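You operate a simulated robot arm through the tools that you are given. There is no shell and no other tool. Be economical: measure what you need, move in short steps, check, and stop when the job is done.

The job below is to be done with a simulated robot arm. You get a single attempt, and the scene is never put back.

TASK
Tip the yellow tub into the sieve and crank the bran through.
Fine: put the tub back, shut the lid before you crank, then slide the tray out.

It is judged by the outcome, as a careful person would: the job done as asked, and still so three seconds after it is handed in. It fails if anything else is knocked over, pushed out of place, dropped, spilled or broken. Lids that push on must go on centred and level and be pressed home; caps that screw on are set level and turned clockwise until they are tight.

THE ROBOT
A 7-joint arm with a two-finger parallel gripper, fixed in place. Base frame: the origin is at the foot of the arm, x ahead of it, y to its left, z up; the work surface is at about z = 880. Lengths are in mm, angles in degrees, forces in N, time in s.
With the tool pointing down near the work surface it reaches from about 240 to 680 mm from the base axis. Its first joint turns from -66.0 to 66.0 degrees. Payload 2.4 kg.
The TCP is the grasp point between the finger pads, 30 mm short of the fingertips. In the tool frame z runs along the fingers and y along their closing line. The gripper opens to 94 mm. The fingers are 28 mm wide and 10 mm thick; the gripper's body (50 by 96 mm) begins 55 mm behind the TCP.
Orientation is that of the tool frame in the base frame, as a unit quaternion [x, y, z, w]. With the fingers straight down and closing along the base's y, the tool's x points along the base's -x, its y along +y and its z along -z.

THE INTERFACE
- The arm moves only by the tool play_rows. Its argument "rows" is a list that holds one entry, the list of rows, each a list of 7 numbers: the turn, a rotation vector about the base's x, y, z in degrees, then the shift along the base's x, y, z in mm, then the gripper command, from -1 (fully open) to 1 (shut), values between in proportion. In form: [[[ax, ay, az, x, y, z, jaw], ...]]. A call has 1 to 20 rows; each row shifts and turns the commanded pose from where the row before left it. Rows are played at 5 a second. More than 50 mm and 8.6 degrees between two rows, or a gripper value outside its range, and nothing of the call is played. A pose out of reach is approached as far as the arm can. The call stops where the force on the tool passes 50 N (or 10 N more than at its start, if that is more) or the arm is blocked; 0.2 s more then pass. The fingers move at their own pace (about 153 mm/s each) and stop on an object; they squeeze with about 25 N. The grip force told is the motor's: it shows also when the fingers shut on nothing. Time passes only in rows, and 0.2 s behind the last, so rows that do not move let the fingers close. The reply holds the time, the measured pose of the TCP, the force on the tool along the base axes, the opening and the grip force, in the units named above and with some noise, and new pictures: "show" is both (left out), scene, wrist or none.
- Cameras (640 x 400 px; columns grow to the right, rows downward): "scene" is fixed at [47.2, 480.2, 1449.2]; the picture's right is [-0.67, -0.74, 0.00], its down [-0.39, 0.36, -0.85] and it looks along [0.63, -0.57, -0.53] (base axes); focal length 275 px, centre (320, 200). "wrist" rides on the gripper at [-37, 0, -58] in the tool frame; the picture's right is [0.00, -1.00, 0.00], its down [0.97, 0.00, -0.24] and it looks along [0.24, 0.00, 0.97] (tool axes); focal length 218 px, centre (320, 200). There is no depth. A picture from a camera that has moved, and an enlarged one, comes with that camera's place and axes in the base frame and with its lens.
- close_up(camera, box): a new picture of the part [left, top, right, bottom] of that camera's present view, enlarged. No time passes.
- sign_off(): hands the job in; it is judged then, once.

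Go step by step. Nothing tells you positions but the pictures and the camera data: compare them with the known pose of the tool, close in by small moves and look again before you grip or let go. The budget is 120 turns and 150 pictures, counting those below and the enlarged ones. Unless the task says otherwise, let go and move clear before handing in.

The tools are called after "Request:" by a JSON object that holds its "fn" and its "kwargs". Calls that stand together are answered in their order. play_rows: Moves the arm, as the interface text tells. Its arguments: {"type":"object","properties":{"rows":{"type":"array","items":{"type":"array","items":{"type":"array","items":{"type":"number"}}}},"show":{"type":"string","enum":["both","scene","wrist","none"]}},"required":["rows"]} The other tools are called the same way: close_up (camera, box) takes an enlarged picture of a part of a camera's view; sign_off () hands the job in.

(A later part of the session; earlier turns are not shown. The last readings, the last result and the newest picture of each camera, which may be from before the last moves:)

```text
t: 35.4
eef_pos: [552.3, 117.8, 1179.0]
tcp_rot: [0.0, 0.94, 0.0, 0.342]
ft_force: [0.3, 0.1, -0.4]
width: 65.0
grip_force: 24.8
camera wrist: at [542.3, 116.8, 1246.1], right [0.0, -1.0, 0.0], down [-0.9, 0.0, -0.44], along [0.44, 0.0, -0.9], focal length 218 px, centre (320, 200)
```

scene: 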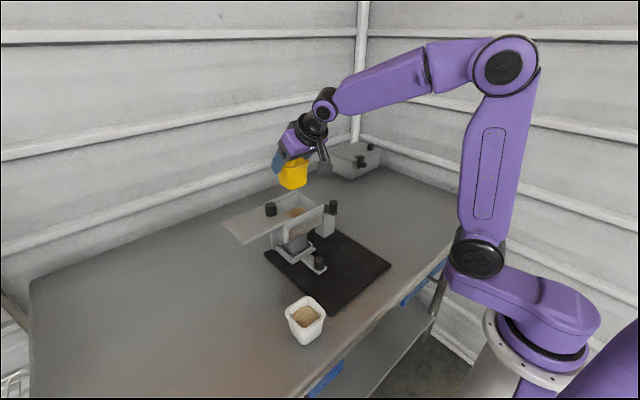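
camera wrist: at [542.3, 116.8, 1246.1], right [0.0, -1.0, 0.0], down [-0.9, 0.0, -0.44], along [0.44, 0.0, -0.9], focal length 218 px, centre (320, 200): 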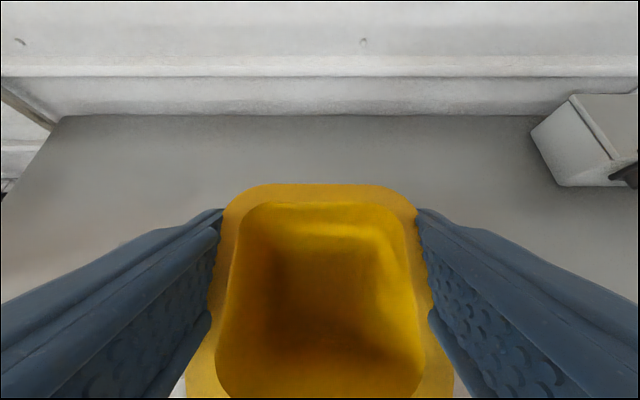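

Upright again. I carry the tub back along the same path and lower it to its place.

Request:
{"fn": "play_rows", "kwargs": {"rows": [[[0, 0, 0, -14, 16, 0, 1], [0, 0, 0, -14, 16, 0, 1], [0, 0, 0, -14, 16, 0, 1], [0, 0, 0, -14, 16, 0, 1], [0, 0, 0, -14, 16, 0, 1], [0, 0, 0, -14, 16, 0, 1], [0, 0, 0, -14, 16, 0, 1], [0, 0, 0, -14, 16, 0, 1], [0, 0, 0, 0, 0, -40, 1], [0, 0, 0, 0, 0, -40, 1], [0, 0, 0, 0, 0, -40, 1], [0, 0, 0, 0, 0, -40, 1], [0, 0, 0, 0, 0, -30, 1], [0, 0, 0, 0, 0, -15, 1], [0, 0, 0, 0, 0, -10, 1], [0, 0, 0, 0, 0, 0, 1]]]}}

Request:
{"fn": "play_rows", "kwargs": {"rows": [[[0, 0, 0, 0, 0, -5, 1], [0, 0, 0, 0, 0, -4, 1], [0, 0, 0, 0, 0, -3, 1], [0, 0, 0, 0, 0, -2, 1], [0, 0, 0, 0, 0, 0, 1]]]}}

```text
t: 38.8
eef_pos: [438.4, 245.2, 962.0]
tcp_rot: [0.0, 0.94, 0.0, 0.342]
ft_force: [0.4, 0.3, 0.1]
width: 64.9
grip_force: 25.2
camera wrist: at [429.5, 244.4, 1030.9], right [0.0, -1.0, 0.0], down [-0.9, 0.0, -0.44], along [0.44, 0.0, -0.9], focal length 218 px, centre (320, 200)
```

scene: 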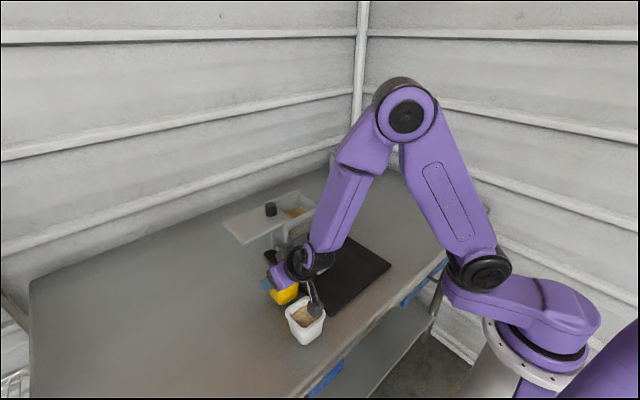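
wrist: 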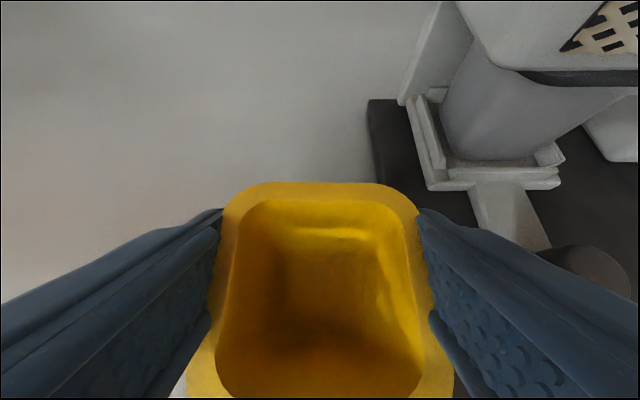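

```text
t: 40.0
eef_pos: [440.0, 244.2, 947.3]
tcp_rot: [0.0, 0.94, 0.0, 0.342]
ft_force: [1.0, -0.2, -0.2]
width: 64.8
grip_force: 25.3
camera wrist: at [429.9, 244.3, 1016.4], right [0.0, -1.0, 0.0], down [-0.9, 0.0, -0.44], along [0.44, 0.0, -0.9], focal length 218 px, centre (320, 200)
```

scene: 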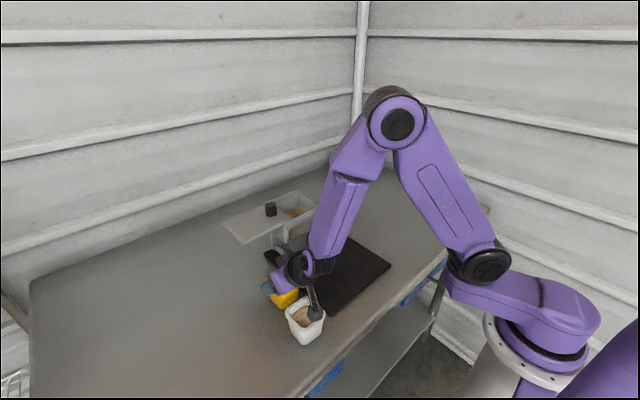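
wrist: 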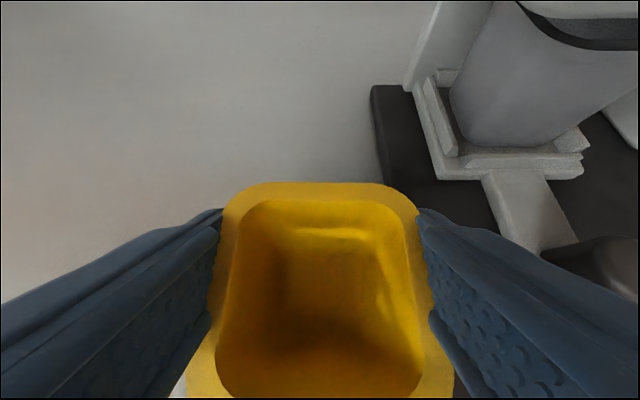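

1 mm above the starting height; I lower gently until it touches.

Request:
{"fn": "play_rows", "kwargs": {"rows": [[[0, 0, 0, 0, 0, -1, 1], [0, 0, 0, 0, 0, -0.5, 1], [0, 0, 0, 0, 0, 0, 1]]], "show": "none"}}

```text
t: 40.8
eef_pos: [438.9, 243.7, 947.3]
tcp_rot: [0.0, 0.94, 0.0, 0.342]
ft_force: [-0.5, 0.3, -0.3]
width: 65.0
grip_force: 24.9
```

Request:
{"fn": "play_rows", "kwargs": {"rows": [[[0, 0, 0, 0, 0, -1, 1], [0, 0, 0, 0, 0, 0, 1]]], "show": "none"}}

Request:
{"fn": "play_rows", "kwargs": {"rows": [[[0, 0, 0, 0, 0, -1, 1], [0, 0, 0, 0, 0, 0, 1]]], "show": "none"}}

```text
t: 41.4
eef_pos: [439.6, 245.5, 946.7]
tcp_rot: [-0.001, 0.94, 0.001, 0.342]
ft_force: [-2.5, -0.6, 11.5]
width: 64.9
grip_force: 25.4
```

```text
t: 42.0
eef_pos: [440.0, 245.1, 945.5]
tcp_rot: [0.001, 0.939, 0.001, 0.344]
ft_force: [-1.8, -0.5, 19.4]
width: 65.2
grip_force: 25.0
```

It is on the table. I ease off the press, open slowly and rise straight up.

Request:
{"fn": "play_rows", "kwargs": {"rows": [[[0, 0, 0, 0, 0, 1.5, 1], [0, 0, 0, 0, 0, 0, 0.2], [0, 0, 0, 0, 0, 0, -0.3], [0, 0, 0, 0, 0, 0, -0.7], [0, 0, 0, 0, 0, 0, -1], [0, 0, 0, 0, 0, 20, -1], [0, 0, 0, 0, 0, 40, -1], [0, 0, 0, 0, 0, 40, -1], [0, 0, 0, 0, 0, 50, -1], [0, 0, 0, 0, 0, 50, -1], [0, 0, 0, 0, 0, 50, -1], [0, 0, 0, 0, 0, 0, -1]]]}}

```text
t: 44.6
eef_pos: [442.3, 244.6, 1196.1]
tcp_rot: [0.0, 0.94, -0.001, 0.342]
ft_force: [0.2, 0.7, 0.9]
width: 94.0
grip_force: 0.1
camera wrist: at [431.4, 243.4, 1264.8], right [0.0, -1.0, 0.0], down [-0.9, 0.0, -0.44], along [0.44, 0.0, -0.9], focal length 218 px, centre (320, 200)
```

scene: 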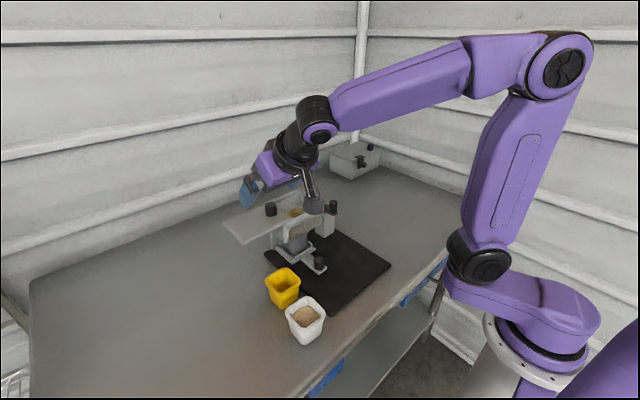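
wrist: 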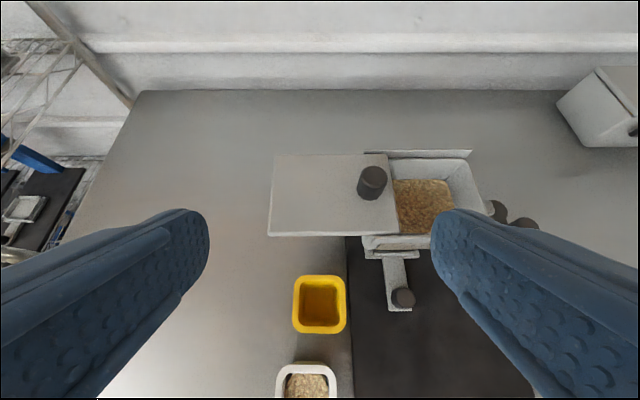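

The tub is back in its spot. Now the tool goes vertical and over the lid knob at about (549, 190).

Request:
{"fn": "play_rows", "kwargs": {"rows": [[[0, 8, 0, 20, -10, 4, -1], [0, 8, 0, 20, -10, 0, -1], [0, 8, 0, 20, -10, 0, -1], [0, 8, 0, 20, -10, 0, -0.5], [0, 8, 0, 20, -10, 0, -0.3], [0, 0, 0, 7.5, -4, 0, -0.3], [0, 0, 0, 0, 0, -40, -0.3], [0, 0, 0, 0, 0, -30, -0.3], [0, 0, 0, 0, 0, 0, -0.3]]]}}

```text
t: 46.6
eef_pos: [546.8, 190.6, 1128.8]
tcp_rot: [-0.001, 1.0, 0.0, 0.0]
ft_force: [-0.5, -0.5, 1.0]
width: 61.1
grip_force: 0.0
camera wrist: at [583.2, 189.4, 1187.1], right [0.0, -1.0, 0.0], down [-0.97, 0.0, 0.24], along [-0.24, 0.0, -0.97], focal length 218 px, centre (320, 200)
```

scene: 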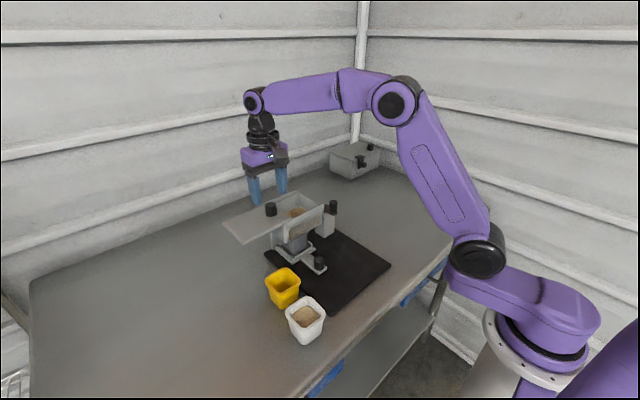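
wrist: 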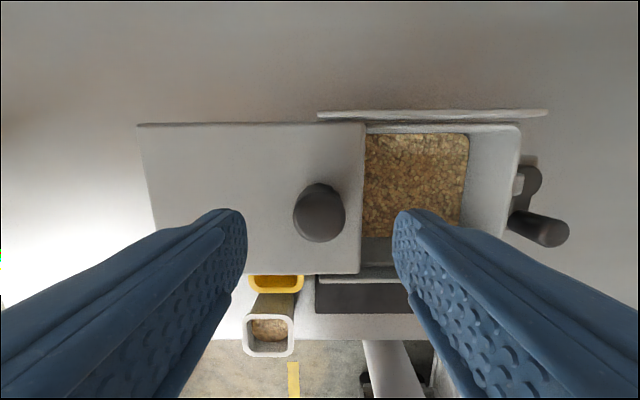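

Request:
{"fn": "play_rows", "kwargs": {"rows": [[[0, 0, 0, 2.5, 0, -20, -0.3], [0, 0, 0, 0, 0, -16.5, -0.3], [0, 0, 0, 0, 0, 0, 0.2], [0, 0, 0, 0, 0, 0, 1], [0, 0, 0, 0, 0, 0, 1], [0, 0, 0, 0, 0, 0, 1]]], "show": "wrist"}}

```text
t: 48.0
eef_pos: [550.0, 188.3, 1091.5]
tcp_rot: [0.0, 1.0, -0.001, 0.0]
ft_force: [1.4, -2.8, 0.1]
width: 27.5
grip_force: 24.9
camera wrist: at [586.0, 189.7, 1150.0], right [0.0, -1.0, 0.0], down [-0.97, 0.0, 0.24], along [-0.24, 0.0, -0.97], focal length 218 px, centre (320, 200)
```

wrist: 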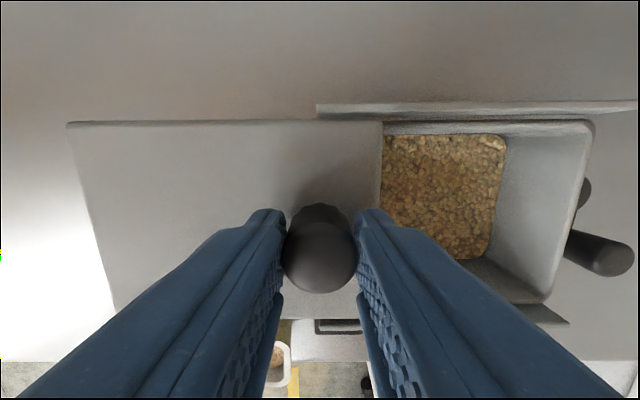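

Knob gripped. I slide the lid shut toward -y.

Request:
{"fn": "play_rows", "kwargs": {"rows": [[[0, 0, 0, 0, -6, 0, 1], [0, 0, 0, 0, -8, 0, 1], [0, 0, 0, 0, -8, 0, 1], [0, 0, 0, 0, -8, 0, 1], [0, 0, 0, 0, -8, 0, 1], [0, 0, 0, 0, -8, 0, 1], [0, 0, 0, 0, -8, 0, 1], [0, 0, 0, 0, -8, 0, 1], [0, 0, 0, 0, -8, 0, 1], [0, 0, 0, 0, -8, 0, 1], [0, 0, 0, 0, -8, 0, 1], [0, 0, 0, 0, -8, 0, 1], [0, 0, 0, 0, -6, 0, 1], [0, 0, 0, 0, -3, 0, 1], [0, 0, 0, 0, 0, 0, 1]]]}}

```text
t: 51.2
eef_pos: [550.1, 87.9, 1091.8]
tcp_rot: [0.001, 1.0, 0.0, 0.001]
ft_force: [5.7, -0.6, 0.2]
width: 27.6
grip_force: 25.2
camera wrist: at [586.8, 87.5, 1152.0], right [0.0, -1.0, 0.0], down [-0.97, 0.0, 0.24], along [-0.24, 0.0, -0.97], focal length 218 px, centre (320, 200)
```

scene: 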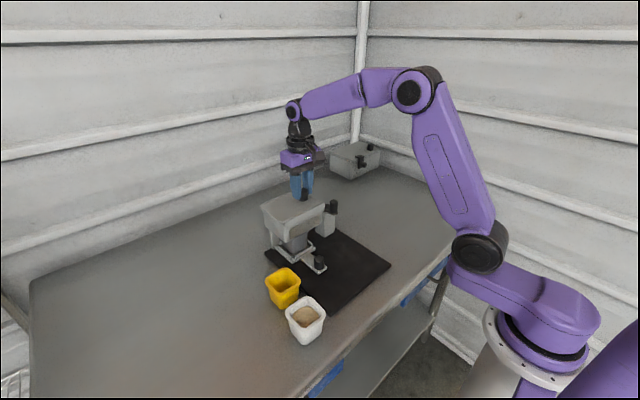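
wrist: 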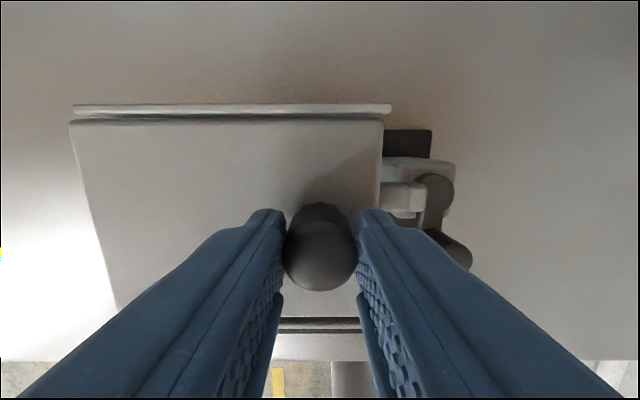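

A few mm left; I push to the stop.

Request:
{"fn": "play_rows", "kwargs": {"rows": [[[0, 0, 0, 0, -2, 0, 1], [0, 0, 0, 0, -2, 0, 1], [0, 0, 0, 0, -2, 0, 1], [0, 0, 0, 0, 0, 0, 1]]], "show": "wrist"}}

```text
t: 52.2
eef_pos: [550.8, 82.2, 1093.0]
tcp_rot: [0.0, 1.0, -0.001, 0.001]
ft_force: [8.1, 6.1, -1.1]
width: 27.9
grip_force: 25.7
camera wrist: at [586.6, 82.4, 1152.2], right [0.0, -1.0, 0.0], down [-0.97, 0.0, 0.24], along [-0.24, 0.0, -0.97], focal length 218 px, centre (320, 200)
```

wrist: 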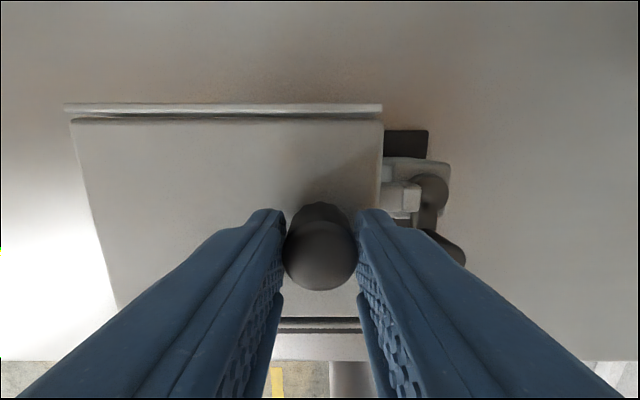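

Request:
{"fn": "play_rows", "kwargs": {"rows": [[[0, 0, 0, 0, -1.5, 0, 1], [0, 0, 0, 0, -1, 0, 1], [0, 0, 0, 0, 0, 0, 1]]], "show": "wrist"}}

```text
t: 53.0
eef_pos: [550.2, 78.3, 1092.8]
tcp_rot: [0.0, 1.0, -0.001, 0.0]
ft_force: [6.4, 3.1, 0.5]
width: 27.6
grip_force: 25.3
camera wrist: at [586.2, 78.5, 1151.6], right [0.0, -1.0, 0.0], down [-0.97, 0.0, 0.24], along [-0.24, 0.0, -0.97], focal length 218 px, centre (320, 200)
```

wrist: 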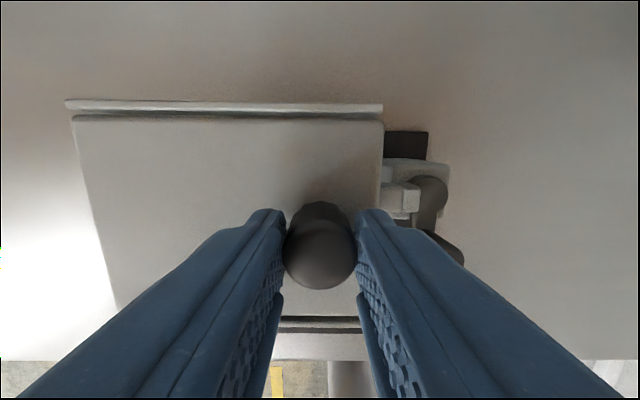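

The gripper moved but the picture did not change, so the whole sieve may be shifting. I stop pushing and compare with the earlier scene view.

Request:
{"fn": "close_up", "kwargs": {"camera": "scene", "box": [255, 180, 345, 280]}}

```text
4.00 times, centred on (300, 230) of scene
camera zoom: at [47.6, 480.3, 1449.2], right [-0.67, -0.74, 0.0], down [-0.39, 0.36, -0.85], along [0.63, -0.57, -0.53], focal length 1099 px, centre (400, 80)
```

zoom: 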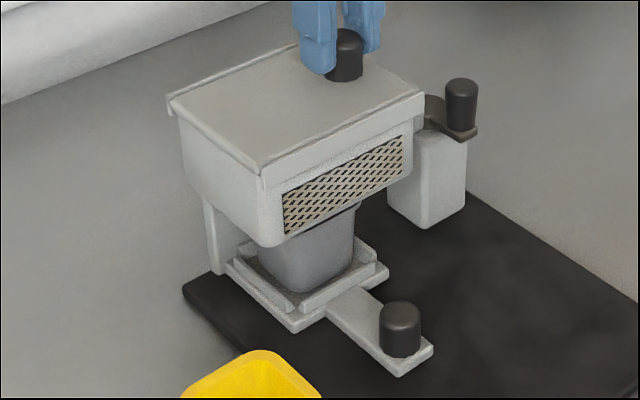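

The whole unit shifted about 5 mm in -y: the lid is on its stop. I let go, rise, yaw the hand 90° so the fingers will close along x, and look at the crank.

Request:
{"fn": "play_rows", "kwargs": {"rows": [[[0, 0, 0, 0, 0, 0, 0.1], [0, 0, 0, 0, 0, 0, -0.2], [0, 0, 0, 0, 0, 25, -0.2], [0, 0, 0, 0, 0, 45, -0.2], [0, 0, 0, 0, 0, 20, -0.2], [0, 0, 8.5, -5, -10, 0, -0.2], [0, 0, 8.5, -5, -10, 0, -0.2], [0, 0, 8.5, -5, -10, 0, -0.2], [0, 0, 8.5, -5, -10, 0, -0.2], [0, 0, 8.5, -5, -10, 0, -0.2], [0, 0, 8.5, -5, -10, 0, -0.2], [0, 0, 8.5, -5, -10, 0, -0.2], [0, 0, 8.5, 0, -10, 0, -0.2], [0, 0, 8.5, 0, 0, 0, -0.2], [0, 0, 8.5, 0, 0, 0, -0.2], [0, 0, 5, 0, 0, 0, -0.2], [0, 0, 0, 0, 0, 0, -0.2]]]}}

```text
t: 56.6
eef_pos: [515.4, -0.0, 1183.8]
tcp_rot: [0.708, -0.707, 0.0, 0.0]
ft_force: [-0.4, -0.7, 0.4]
width: 56.4
grip_force: 0.1
camera wrist: at [514.2, 36.4, 1242.1], right [1.0, 0.0, 0.0], down [0.0, -0.97, 0.24], along [0.0, -0.24, -0.97], focal length 218 px, centre (320, 200)
```

scene: 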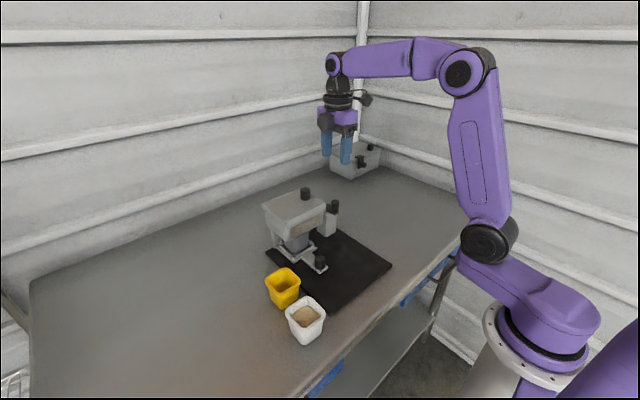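
wrist: 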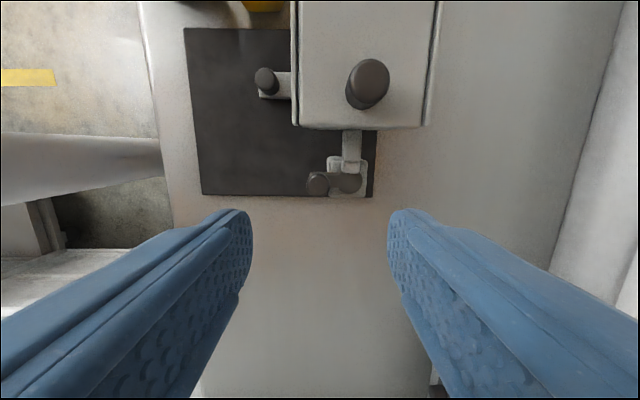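

Request:
{"fn": "close_up", "kwargs": {"camera": "wrist", "box": [240, 60, 450, 210]}}

```text
2.67 times, centred on (345, 135) of wrist
camera zoom: at [514.2, 36.4, 1242.1], right [1.0, 0.0, 0.0], down [0.0, -0.97, 0.24], along [0.0, -0.24, -0.97], focal length 582 px, centre (253, 373)
```

zoom: 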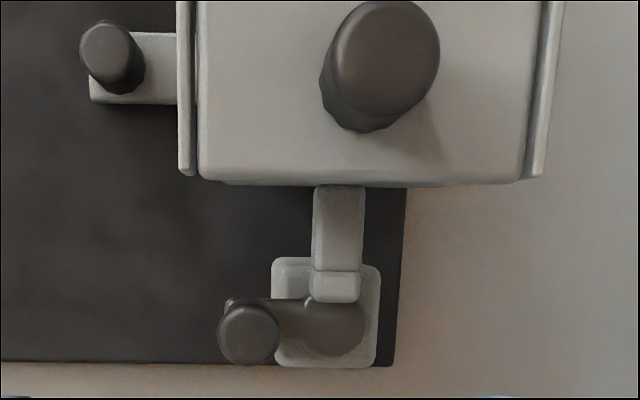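

The bar between sieve and crank hub might lie in the crank's sweep. I look from the -y side at a low angle to be sure.

Request:
{"fn": "play_rows", "kwargs": {"rows": [[[8, 0, 0, 8, -30, -5, -0.2], [8, 0, 0, 8, -30, -10, -0.2], [8, 0, 0, 8, -30, -15, -0.2], [8, 0, 0, 8, -30, -20, -0.2], [8, 0, 0, 5, -25, -20, -0.2], [8, 0, 0, 0, 0, -10, -0.2], [0, 0, 0, 0, 0, 0, -0.2]]], "show": "wrist"}}

Request:
{"fn": "close_up", "kwargs": {"camera": "wrist", "box": [230, 60, 410, 260]}}

```text
t: 58.2
eef_pos: [551.7, -147.1, 1103.4]
tcp_rot: [0.646, -0.646, -0.287, -0.288]
ft_force: [0.0, 0.1, -0.7]
width: 56.5
grip_force: 0.1
camera wrist: at [551.1, -165.7, 1170.0], right [1.0, 0.0, 0.0], down [0.0, -0.83, -0.56], along [0.0, 0.56, -0.83], focal length 218 px, centre (320, 200)
```

wrist: 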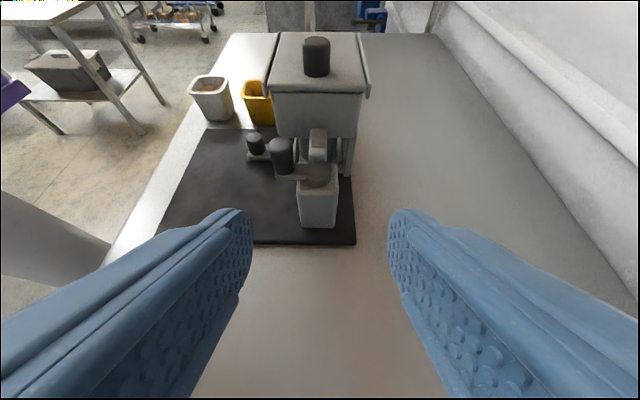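

```text
2.00 times, centred on (320, 160) of wrist
camera zoom: at [551.1, -165.7, 1170.0], right [1.0, 0.0, 0.0], down [0.0, -0.83, -0.56], along [0.0, 0.56, -0.83], focal length 436 px, centre (320, 280)
```

zoom: 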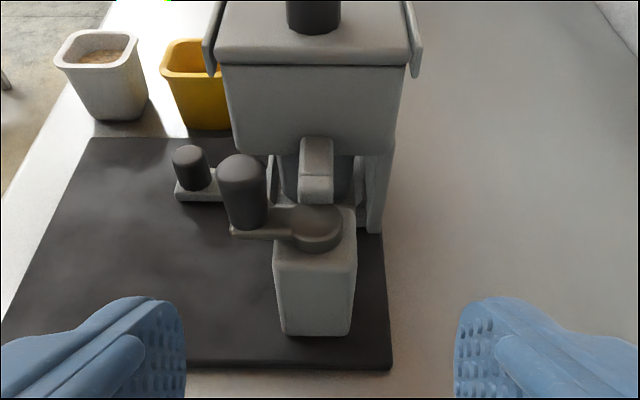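

The hub is at about (550.5, -6), its top near z 990, and the fixed bar's top is at ~1009. If I hold only the upper part of the knob (tips ≥ 1012), my fingers clear the bar all round. I go back upright over the crank knob.

Request:
{"fn": "play_rows", "kwargs": {"rows": [[[-8, 0, 0, 0, 10, 10, -0.2], [-8, 0, 0, -6, 25, 0, -0.2], [-8, 0, 0, -8, 28, 0, -0.2], [-8, 0, 0, -8, 28, 0, -0.2], [-8, 0, 0, -8, 28, 0, -0.2], [-8, 0, 0, -8, 26, 0, -0.2], [0, 0, 0, 0, 0, -25, -0.2], [0, 0, 0, 0, 0, 0, -0.2]]], "show": "wrist"}}

Request:
{"fn": "close_up", "kwargs": {"camera": "wrist", "box": [220, 100, 420, 250]}}

```text
t: 60.0
eef_pos: [513.7, -0.7, 1089.5]
tcp_rot: [0.707, -0.707, 0.001, 0.0]
ft_force: [-0.6, -0.4, -0.5]
width: 56.7
grip_force: 0.1
camera wrist: at [513.0, 36.2, 1148.1], right [1.0, 0.0, 0.0], down [0.0, -0.97, 0.24], along [0.0, -0.24, -0.97], focal length 218 px, centre (320, 200)
```

wrist: 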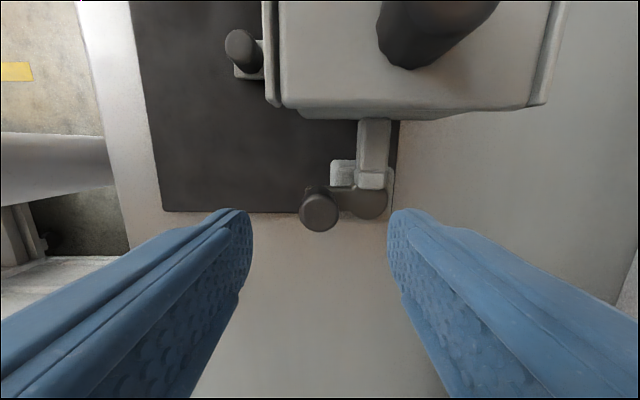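

```text
2.67 times, centred on (320, 175) of wrist
camera zoom: at [513.0, 36.2, 1148.1], right [1.0, 0.0, 0.0], down [0.0, -0.97, 0.24], along [0.0, -0.24, -0.97], focal length 582 px, centre (320, 267)
```

zoom: 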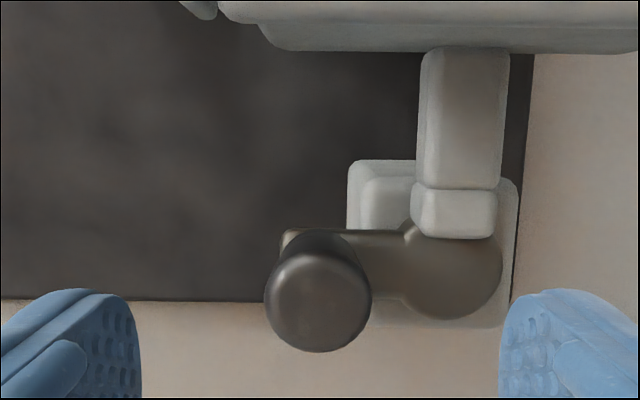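

Request:
{"fn": "play_rows", "kwargs": {"rows": [[[0, 0, 0, -0.8, -1.6, -25, -0.2], [0, 0, 0, 0, 0, -15, -0.2], [0, 0, 0, 0, 0, -8, -0.2], [0, 0, 0, 0, 0, 0, 0.2], [0, 0, 0, 0, 0, 0, 1], [0, 0, 0, 0, 0, 0, 1], [0, 0, 0, 0, 0, 0, 1]]]}}

```text
t: 61.6
eef_pos: [512.5, -1.9, 1041.0]
tcp_rot: [0.707, -0.707, -0.001, 0.001]
ft_force: [3.3, -0.5, 0.1]
width: 23.7
grip_force: 25.1
camera wrist: at [512.5, 34.4, 1099.4], right [1.0, 0.0, 0.0], down [0.0, -0.97, 0.24], along [0.0, -0.24, -0.97], focal length 218 px, centre (320, 200)
```

scene: 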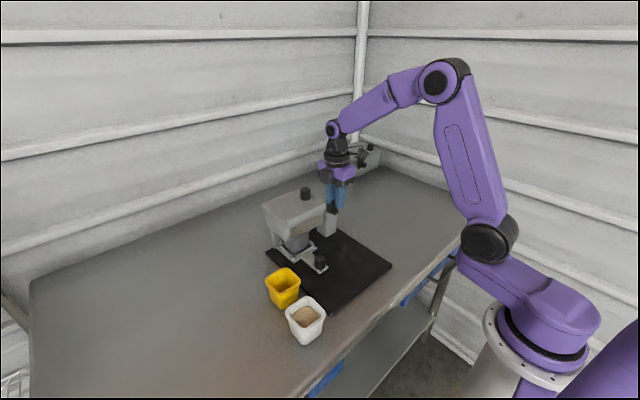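
wrist: 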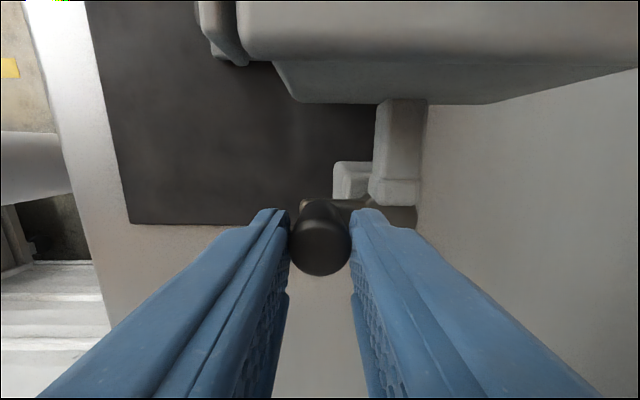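

Crank knob gripped at (512.5, -1.9). I feel clockwise first, 20° along the circle.

Request:
{"fn": "play_rows", "kwargs": {"rows": [[[0, 0, 0, 0.7, 4.4, 0, 1], [0, 0, 0, 1.2, 4.3, 0, 1], [0, 0, 0, 1.8, 4.2, 0, 1], [0, 0, 0, 0, 0, 0, 1]]], "show": "wrist"}}

```text
t: 62.6
eef_pos: [515.7, 11.2, 1041.4]
tcp_rot: [0.708, -0.706, -0.001, 0.0]
ft_force: [-10.2, 3.8, -0.8]
width: 23.6
grip_force: 24.9
camera wrist: at [515.8, 48.3, 1099.5], right [1.0, 0.0, 0.0], down [0.0, -0.97, 0.24], along [0.0, -0.24, -0.97], focal length 218 px, centre (320, 200)
```

wrist: 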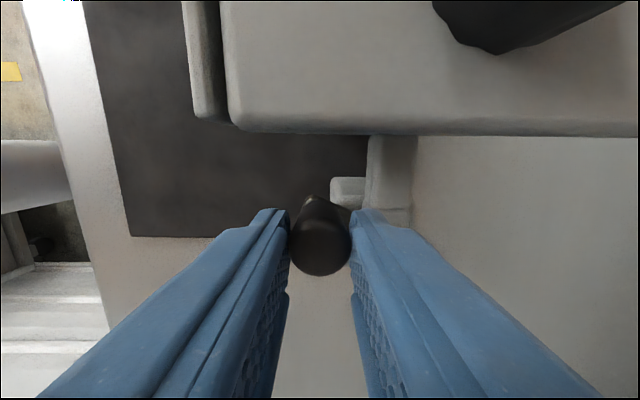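

It turns easily clockwise. I refine the circle (centre ≈ (550.5, -1.5), R 38) and continue.

Request:
{"fn": "play_rows", "kwargs": {"rows": [[[0, 0, 0, 0.5, 4.9, 0, 1], [0, 0, 0, 2.75, 4.5, 0, 1], [0, 0, 0, 3.35, 4.1, 0, 1], [0, 0, 0, 3.9, 3.6, 0, 1], [0, 0, 0, 0, 0, 0, 1]]], "show": "wrist"}}

```text
t: 63.8
eef_pos: [528.5, 26.9, 1040.4]
tcp_rot: [-0.707, 0.708, 0.0, 0.001]
ft_force: [2.8, -5.0, 0.3]
width: 23.9
grip_force: 24.8
camera wrist: at [527.7, 63.4, 1099.5], right [1.0, 0.0, 0.0], down [0.0, -0.97, 0.24], along [0.0, -0.24, -0.97], focal length 218 px, centre (320, 200)
```

wrist: 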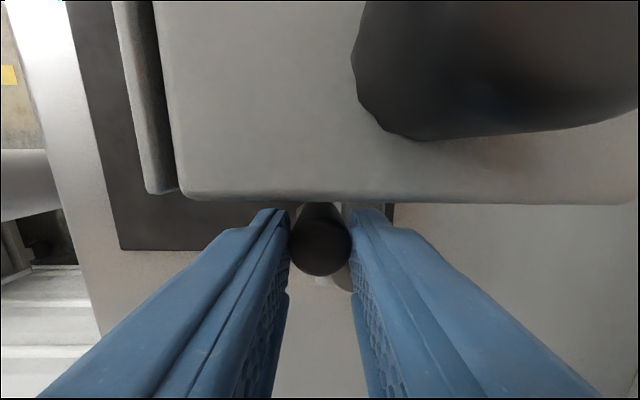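

Request:
{"fn": "play_rows", "kwargs": {"rows": [[[0, 0, 0, 4.9, 1.9, 0, 1], [0, 0, 0, 4.6, 2.0, 0, 1], [0, 0, 0, 0, 0, 0, 1]]], "show": "none"}}

Request:
{"fn": "play_rows", "kwargs": {"rows": [[[0, 0, 0, 4.8, 1.5, 0, 1], [0, 0, 0, 0, 0, 0, 1]]]}}

```text
t: 64.6
eef_pos: [538.1, 31.5, 1040.7]
tcp_rot: [0.708, -0.707, 0.001, -0.001]
ft_force: [-0.3, -1.7, 9.6]
width: 23.6
grip_force: 24.9
```

```text
t: 65.2
eef_pos: [543.0, 31.9, 1041.9]
tcp_rot: [0.707, -0.707, 0.001, 0.0]
ft_force: [0.5, -4.8, 15.8]
width: 23.8
grip_force: 25.3
camera wrist: at [542.3, 69.4, 1099.4], right [1.0, 0.0, 0.0], down [0.0, -0.97, 0.24], along [0.0, -0.24, -0.97], focal length 218 px, centre (320, 200)
```

scene: 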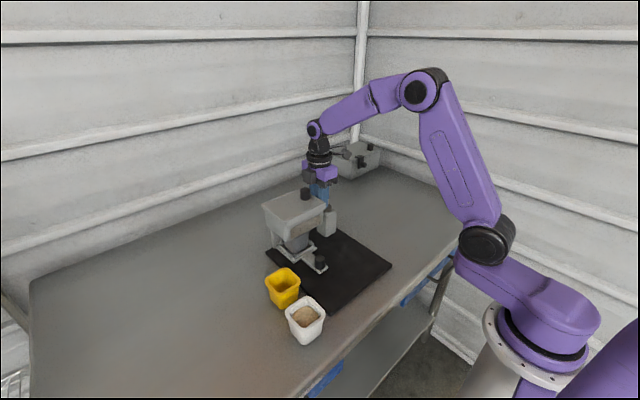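
wrist: 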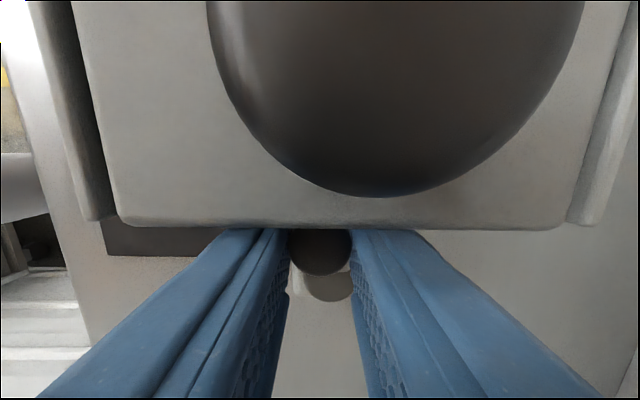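

The fingertips touch the bar's top (upward force); the knob itself passes. I loosen, raise 5 mm and re-grip.

Request:
{"fn": "play_rows", "kwargs": {"rows": [[[0, 0, 0, 0, 0, 0, 0.35], [0, 0, 0, 0, 0, 2, 0.35], [0, 0, 0, 0, 0, 3, 0.35], [0, 0, 0, 0, 0, 0, 1], [0, 0, 0, 0, 0, 0, 1]]], "show": "none"}}

Request:
{"fn": "play_rows", "kwargs": {"rows": [[[0, 0, 0, 4.9, 0.2, 0, 1], [0, 0, 0, 5.1, -0.2, 0, 1], [0, 0, 0, 0, 0, 0, 1]]], "show": "wrist"}}

```text
t: 66.4
eef_pos: [542.4, 32.6, 1045.6]
tcp_rot: [-0.707, 0.708, 0.0, 0.0]
ft_force: [-0.1, 0.9, 0.5]
width: 23.8
grip_force: 24.3
```

```text
t: 67.2
eef_pos: [552.0, 30.7, 1045.0]
tcp_rot: [-0.707, 0.707, 0.0, -0.001]
ft_force: [-0.2, 0.6, 0.0]
width: 23.8
grip_force: 25.1
camera wrist: at [551.5, 68.5, 1103.4], right [1.0, 0.0, 0.0], down [0.0, -0.97, 0.24], along [0.0, -0.24, -0.97], focal length 218 px, centre (320, 200)
```

wrist: 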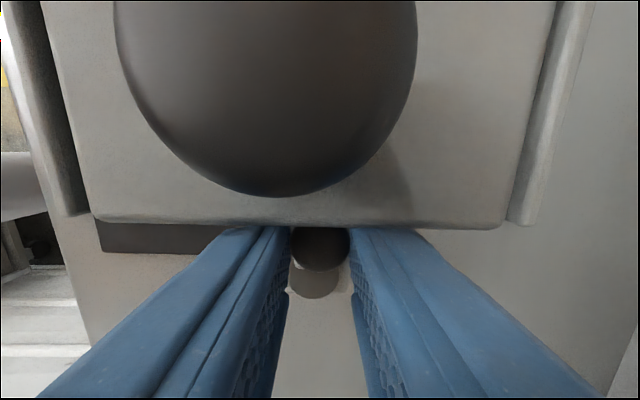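

Past the bar freely. I continue round.

Request:
{"fn": "play_rows", "kwargs": {"rows": [[[0, 0, 0, 5, -1.5, 0, 1], [0, 0, 0, 4.6, -1.5, 0, 1], [0, 0, 0, 4.4, -2.2, 0, 1], [0, 0, 0, 4, -2.7, 0, 1], [0, 0, 0, 0, 0, 0, 1]]], "show": "none"}}

Request:
{"fn": "play_rows", "kwargs": {"rows": [[[0, 0, 0, 3.7, -3.3, 0, 1], [0, 0, 0, 3.1, -3.7, 0, 1], [0, 0, 0, 2.6, -4.2, 0, 1], [0, 0, 0, 2, -4.4, 0, 1], [0, 0, 0, 0, 0, 0, 1]]], "show": "wrist"}}

```text
t: 68.4
eef_pos: [568.5, 24.5, 1044.7]
tcp_rot: [0.707, -0.707, 0.001, 0.001]
ft_force: [0.3, 0.5, -0.6]
width: 23.6
grip_force: 24.9
```

```text
t: 69.6
eef_pos: [582.1, 9.3, 1045.6]
tcp_rot: [-0.707, 0.707, 0.0, 0.0]
ft_force: [0.5, 0.4, -0.6]
width: 23.7
grip_force: 25.0
camera wrist: at [581.0, 45.7, 1103.8], right [1.0, 0.0, 0.0], down [0.0, -0.97, 0.24], along [0.0, -0.24, -0.97], focal length 218 px, centre (320, 200)
```

wrist: 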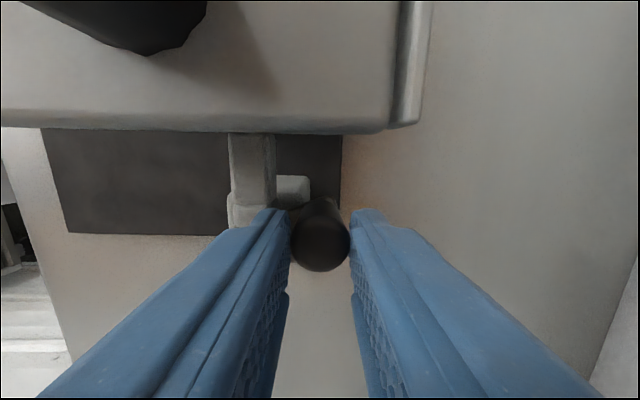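

Almost no force: the circle is right (centre (547.5, -2), R 35). I go on round the rest of the turn.

Request:
{"fn": "play_rows", "kwargs": {"rows": [[[0, 0, 0, 1.58, -5.89, 0, 1], [0, 0, 0, 0.53, -6.08, 0, 1], [0, 0, 0, -0.53, -6.08, 0, 1], [0, 0, 0, -1.58, -5.89, 0, 1], [0, 0, 0, -2.58, -5.53, 0, 1], [0, 0, 0, -3.5, -5, 0, 1], [0, 0, 0, -4.31, -4.31, 0, 1], [0, 0, 0, -5, -3.5, 0, 1], [0, 0, 0, 0, 0, 0, 1]]], "show": "none"}}

Request:
{"fn": "play_rows", "kwargs": {"rows": [[[0, 0, 0, -5.53, -2.58, 0, 1], [0, 0, 0, -5.89, -1.58, 0, 1], [0, 0, 0, -6.08, -0.53, 0, 1], [0, 0, 0, -6.08, 0.53, 0, 1], [0, 0, 0, -5.89, 1.58, 0, 1], [0, 0, 0, -5.53, 2.58, 0, 1], [0, 0, 0, -5, 3.5, 0, 1], [0, 0, 0, -4.31, 4.31, 0, 1], [0, 0, 0, -3.5, 5, 0, 1], [0, 0, 0, -2.58, 5.53, 0, 1], [0, 0, 0, -1.58, 5.89, 0, 1], [0, 0, 0, 0, 0, 0, 1]]]}}

```text
t: 71.6
eef_pos: [566.1, -33.6, 1046.7]
tcp_rot: [-0.706, 0.708, -0.001, 0.0]
ft_force: [5.8, -4.3, -0.1]
width: 23.7
grip_force: 24.3
```

```text
t: 74.2
eef_pos: [514.6, -6.7, 1045.3]
tcp_rot: [0.707, -0.707, 0.001, -0.002]
ft_force: [12.5, -5.3, 9.6]
width: 23.6
grip_force: 24.8
camera wrist: at [514.5, 29.2, 1104.2], right [1.0, 0.0, 0.0], down [0.0, -0.97, 0.24], along [0.0, -0.24, -0.97], focal length 218 px, centre (320, 200)
```

scene: 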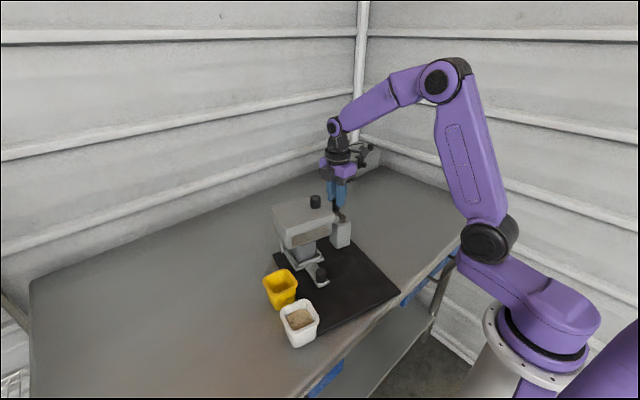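
wrist: 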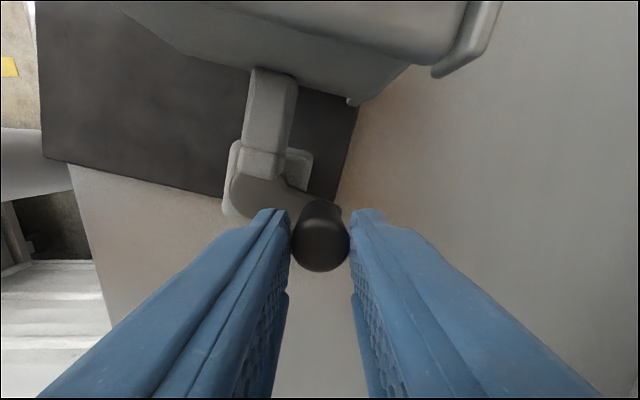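

The crank met a stop part-way and I have dragged and turned the whole unit — I must stop here. I release, rise and take stock.

Request:
{"fn": "play_rows", "kwargs": {"rows": [[[0, 0, 0, 0, 0, 0, 0.3], [0, 0, 0, 0, 0, 0, -0.2], [0, 0, 0, 0, 0, 20, -0.2], [0, 0, 0, 0, 0, 40, -0.2], [0, 0, 0, 0, 0, 50, -0.2], [0, 0, -8.5, 0, 10, 50, -0.2], [0, 0, -8.5, 0, 10, 30, -0.2], [0, 0, -8.5, 0, 10, 20, -0.2], [0, 0, -8.5, 0, 10, 0, -0.2], [0, 0, -8.5, 0, 10, 0, -0.2], [0, 0, -8.5, 0, 10, 0, -0.2], [0, 0, -8.5, 0, 10, 0, -0.2], [0, 0, -8.5, 0, 10, 0, -0.2], [0, 0, -8.5, 0, 10, 0, -0.2], [0, 0, -8.5, 0, 10, 0, -0.2], [0, 0, -5, 0, 0, 0, -0.2], [0, 0, 0, 0, 0, 0, -0.2]]]}}

Request:
{"fn": "close_up", "kwargs": {"camera": "scene", "box": [230, 170, 410, 350]}}

```text
refused: row 6 steps farther than a row can; nothing moved
```

```text
2.22 times, centred on (320, 260) of scene
camera zoom: at [47.5, 480.0, 1449.3], right [-0.67, -0.74, 0.0], down [-0.39, 0.36, -0.85], along [0.63, -0.57, -0.53], focal length 611 px, centre (320, 67)
```

zoom: 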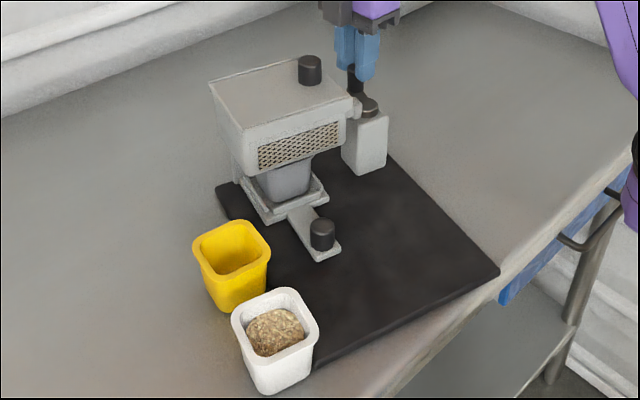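

Request:
{"fn": "play_rows", "kwargs": {"rows": [[[0, 0, 0, 0, 0, 0, 0.3], [0, 0, 0, 0, 0, 0, -0.2], [0, 0, 0, 0, 0, 20, -0.2], [0, 0, 0, 0, 0, 40, -0.2], [0, 0, 0, 0, 0, 50, -0.2], [0, 0, -8.5, 0, 10, 40, -0.2], [0, 0, -8.5, 0, 10, 40, -0.2], [0, 0, -8.5, 0, 10, 20, -0.2], [0, 0, -8.5, 0, 10, 20, -0.2], [0, 0, -8.5, 0, 10, 0, -0.2], [0, 0, -8.5, 0, 10, 0, -0.2], [0, 0, -8.5, 0, 10, 0, -0.2], [0, 0, -8.5, 0, 10, 0, -0.2], [0, 0, -8.5, -10, 10, 0, -0.2], [0, 0, -8.5, -20, 10, 0, -0.2], [0, 0, -5, 0, 0, 0, -1], [0, 0, 0, 0, 0, 0, -1]]]}}

Request:
{"fn": "close_up", "kwargs": {"camera": "scene", "box": [230, 170, 410, 350]}}

```text
t: 77.8
eef_pos: [485.0, 92.1, 1273.7]
tcp_rot: [0.001, 1.0, -0.001, 0.0]
ft_force: [0.4, 0.0, -0.7]
width: 94.0
grip_force: 0.1
camera wrist: at [519.4, 91.6, 1333.4], right [0.0, -1.0, 0.0], down [-0.97, 0.0, 0.24], along [-0.24, 0.0, -0.97], focal length 218 px, centre (320, 200)
```

scene: 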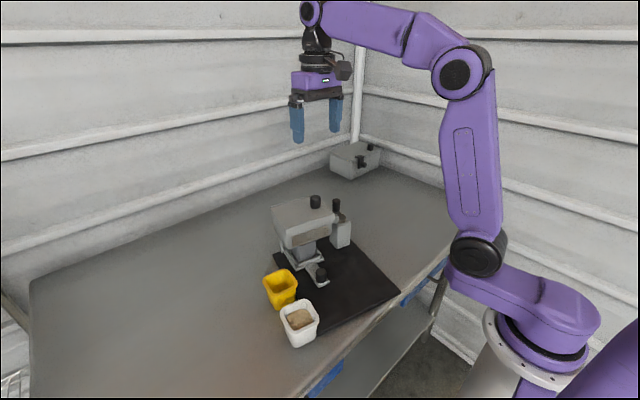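
wrist: 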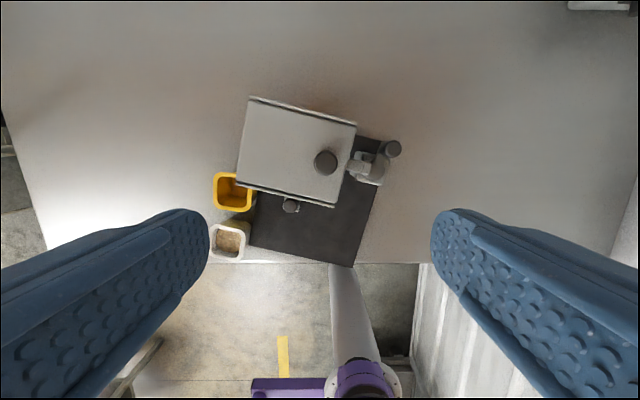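

```text
2.22 times, centred on (320, 260) of scene
camera zoom: at [47.2, 480.2, 1449.2], right [-0.67, -0.74, 0.0], down [-0.39, 0.36, -0.85], along [0.63, -0.57, -0.53], focal length 611 px, centre (320, 67)
```

zoom: 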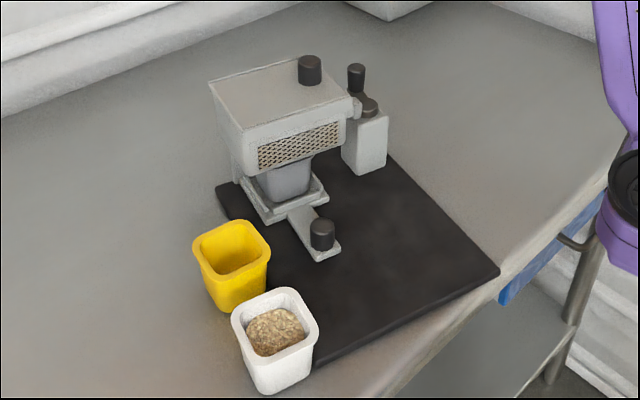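

Request:
{"fn": "close_up", "kwargs": {"camera": "wrist", "box": [200, 85, 420, 275]}}

```text
2.11 times, centred on (310, 180) of wrist
camera zoom: at [519.4, 91.6, 1333.4], right [0.0, -1.0, 0.0], down [-0.97, 0.0, 0.24], along [-0.24, 0.0, -0.97], focal length 460 px, centre (341, 242)
```

zoom: 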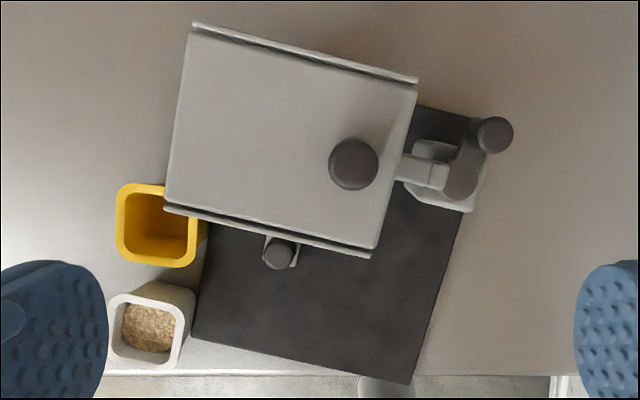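

The crank stopped after half a turn and the unit was dragged: its board is turned about 12° clockwise and off by roughly (-44, +31) mm, just touching the tubs. I'll push it back gently: first closed fingers behind the crank post's front face, pushing +x, which turns it back anticlockwise.

Request:
{"fn": "play_rows", "kwargs": {"rows": [[[0, 0, 0, -20, -40, 0, 1], [0, 0, 0, -22, -40, 0, 1], [0, 0, 0, -10, -20, -40, 1], [0, 0, 0, 0, 0, -45, 1], [0, 0, 0, 0, 0, -45, 1], [0, 0, 0, 0, 0, -45, 1], [0, 0, 0, 0, 0, -45, 1], [0, 0, 0, 0, 0, -40, 1], [0, 0, 0, 0, 0, -40, 1], [0, 0, 0, 0, 0, 0, 1]]]}}

```text
t: 80.0
eef_pos: [430.9, -9.2, 973.4]
tcp_rot: [0.001, 1.0, 0.0, -0.001]
ft_force: [-0.2, 0.3, -0.2]
width: 0.0
grip_force: 24.9
camera wrist: at [467.1, -9.5, 1032.7], right [0.0, -1.0, 0.0], down [-0.97, 0.0, 0.24], along [-0.24, 0.0, -0.97], focal length 218 px, centre (320, 200)
```

scene: 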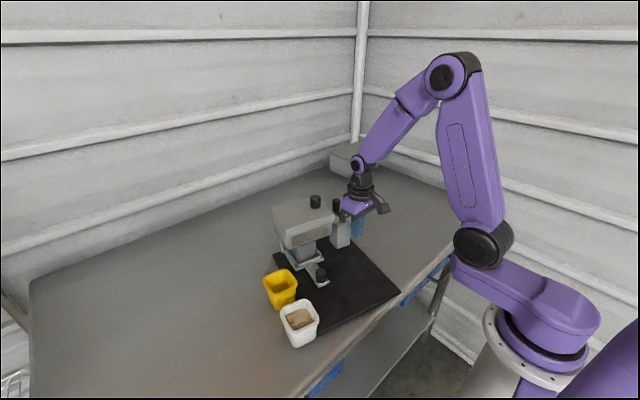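
wrist: 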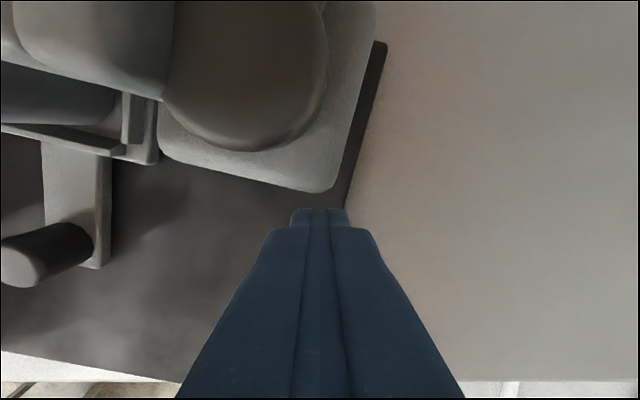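

I shift 13 mm in +y to meet the post's face centrally, then push +x in small steps.

Request:
{"fn": "play_rows", "kwargs": {"rows": [[[0, 0, 0, 0, 13, 0, 1], [0, 0, 0, 6, 0, 0, 1], [0, 0, 0, 5, 0, 0, 1], [0, 0, 0, 5, 0, 0, 1], [0, 0, 0, 5, 0, 0, 1], [0, 0, 0, 5, 0, 0, 1], [0, 0, 0, 5, 0, 0, 1], [0, 0, 0, 5, 0, 0, 1], [0, 0, 0, 0, 0, 0, 1]]]}}

```text
t: 82.0
eef_pos: [468.9, 3.8, 974.6]
tcp_rot: [-0.001, 1.0, 0.0, -0.001]
ft_force: [-9.1, 0.4, 0.6]
width: 0.0
grip_force: 25.6
camera wrist: at [504.1, 3.8, 1033.9], right [0.0, -1.0, 0.0], down [-0.97, 0.0, 0.24], along [-0.24, 0.0, -0.97], focal length 218 px, centre (320, 200)
```

scene: 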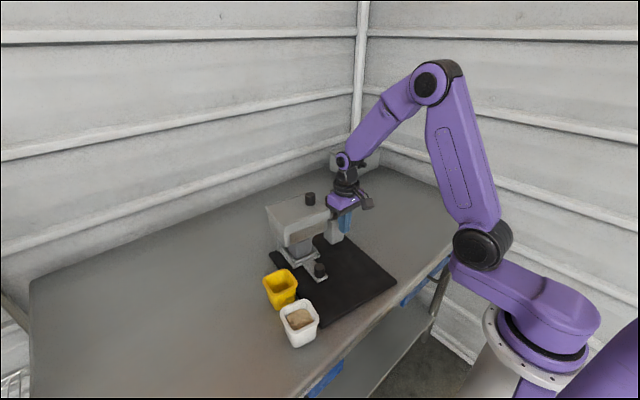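
wrist: 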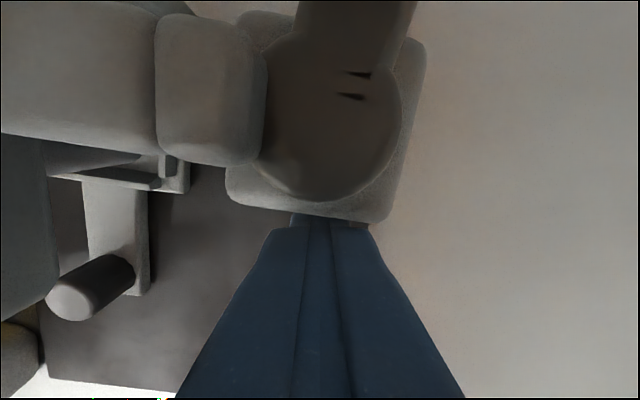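

It moves with about 9 N. I push on.

Request:
{"fn": "play_rows", "kwargs": {"rows": [[[0, 0, 0, 5, 0, 0, 1], [0, 0, 0, 5, 0, 0, 1], [0, 0, 0, 5, 0, 0, 1], [0, 0, 0, 5, 0, 0, 1], [0, 0, 0, 3, 0, 0, 1], [0, 0, 0, 0, 0, 0, 1]]]}}

Request:
{"fn": "close_up", "kwargs": {"camera": "scene", "box": [230, 170, 410, 350]}}

```text
t: 83.4
eef_pos: [491.6, 3.6, 974.5]
tcp_rot: [0.0, 1.0, 0.0, 0.0]
ft_force: [-9.9, -0.2, 1.6]
width: 0.0
grip_force: 24.7
camera wrist: at [527.0, 4.0, 1033.9], right [0.0, -1.0, 0.0], down [-0.97, 0.0, 0.24], along [-0.24, 0.0, -0.97], focal length 218 px, centre (320, 200)
```

scene: 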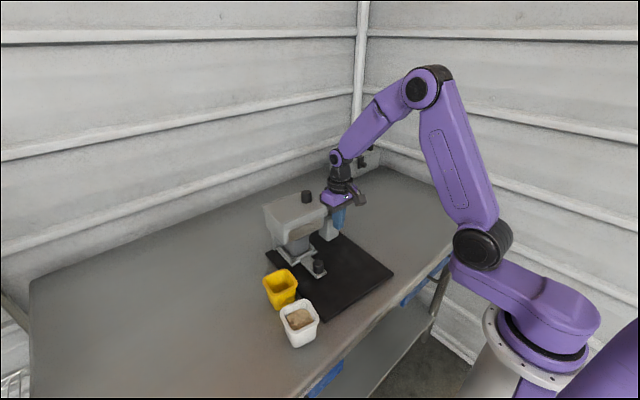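
wrist: 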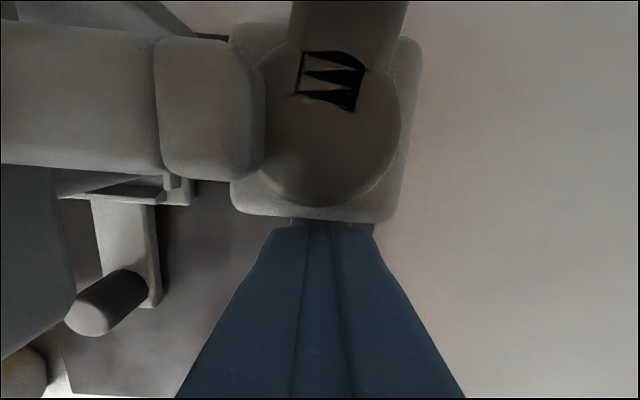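

```text
2.22 times, centred on (320, 260) of scene
camera zoom: at [46.9, 480.2, 1449.2], right [-0.67, -0.74, 0.0], down [-0.39, 0.36, -0.85], along [0.63, -0.57, -0.53], focal length 611 px, centre (320, 67)
```

zoom: 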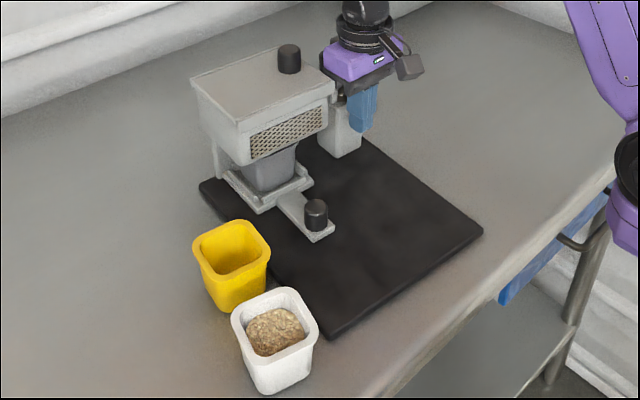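

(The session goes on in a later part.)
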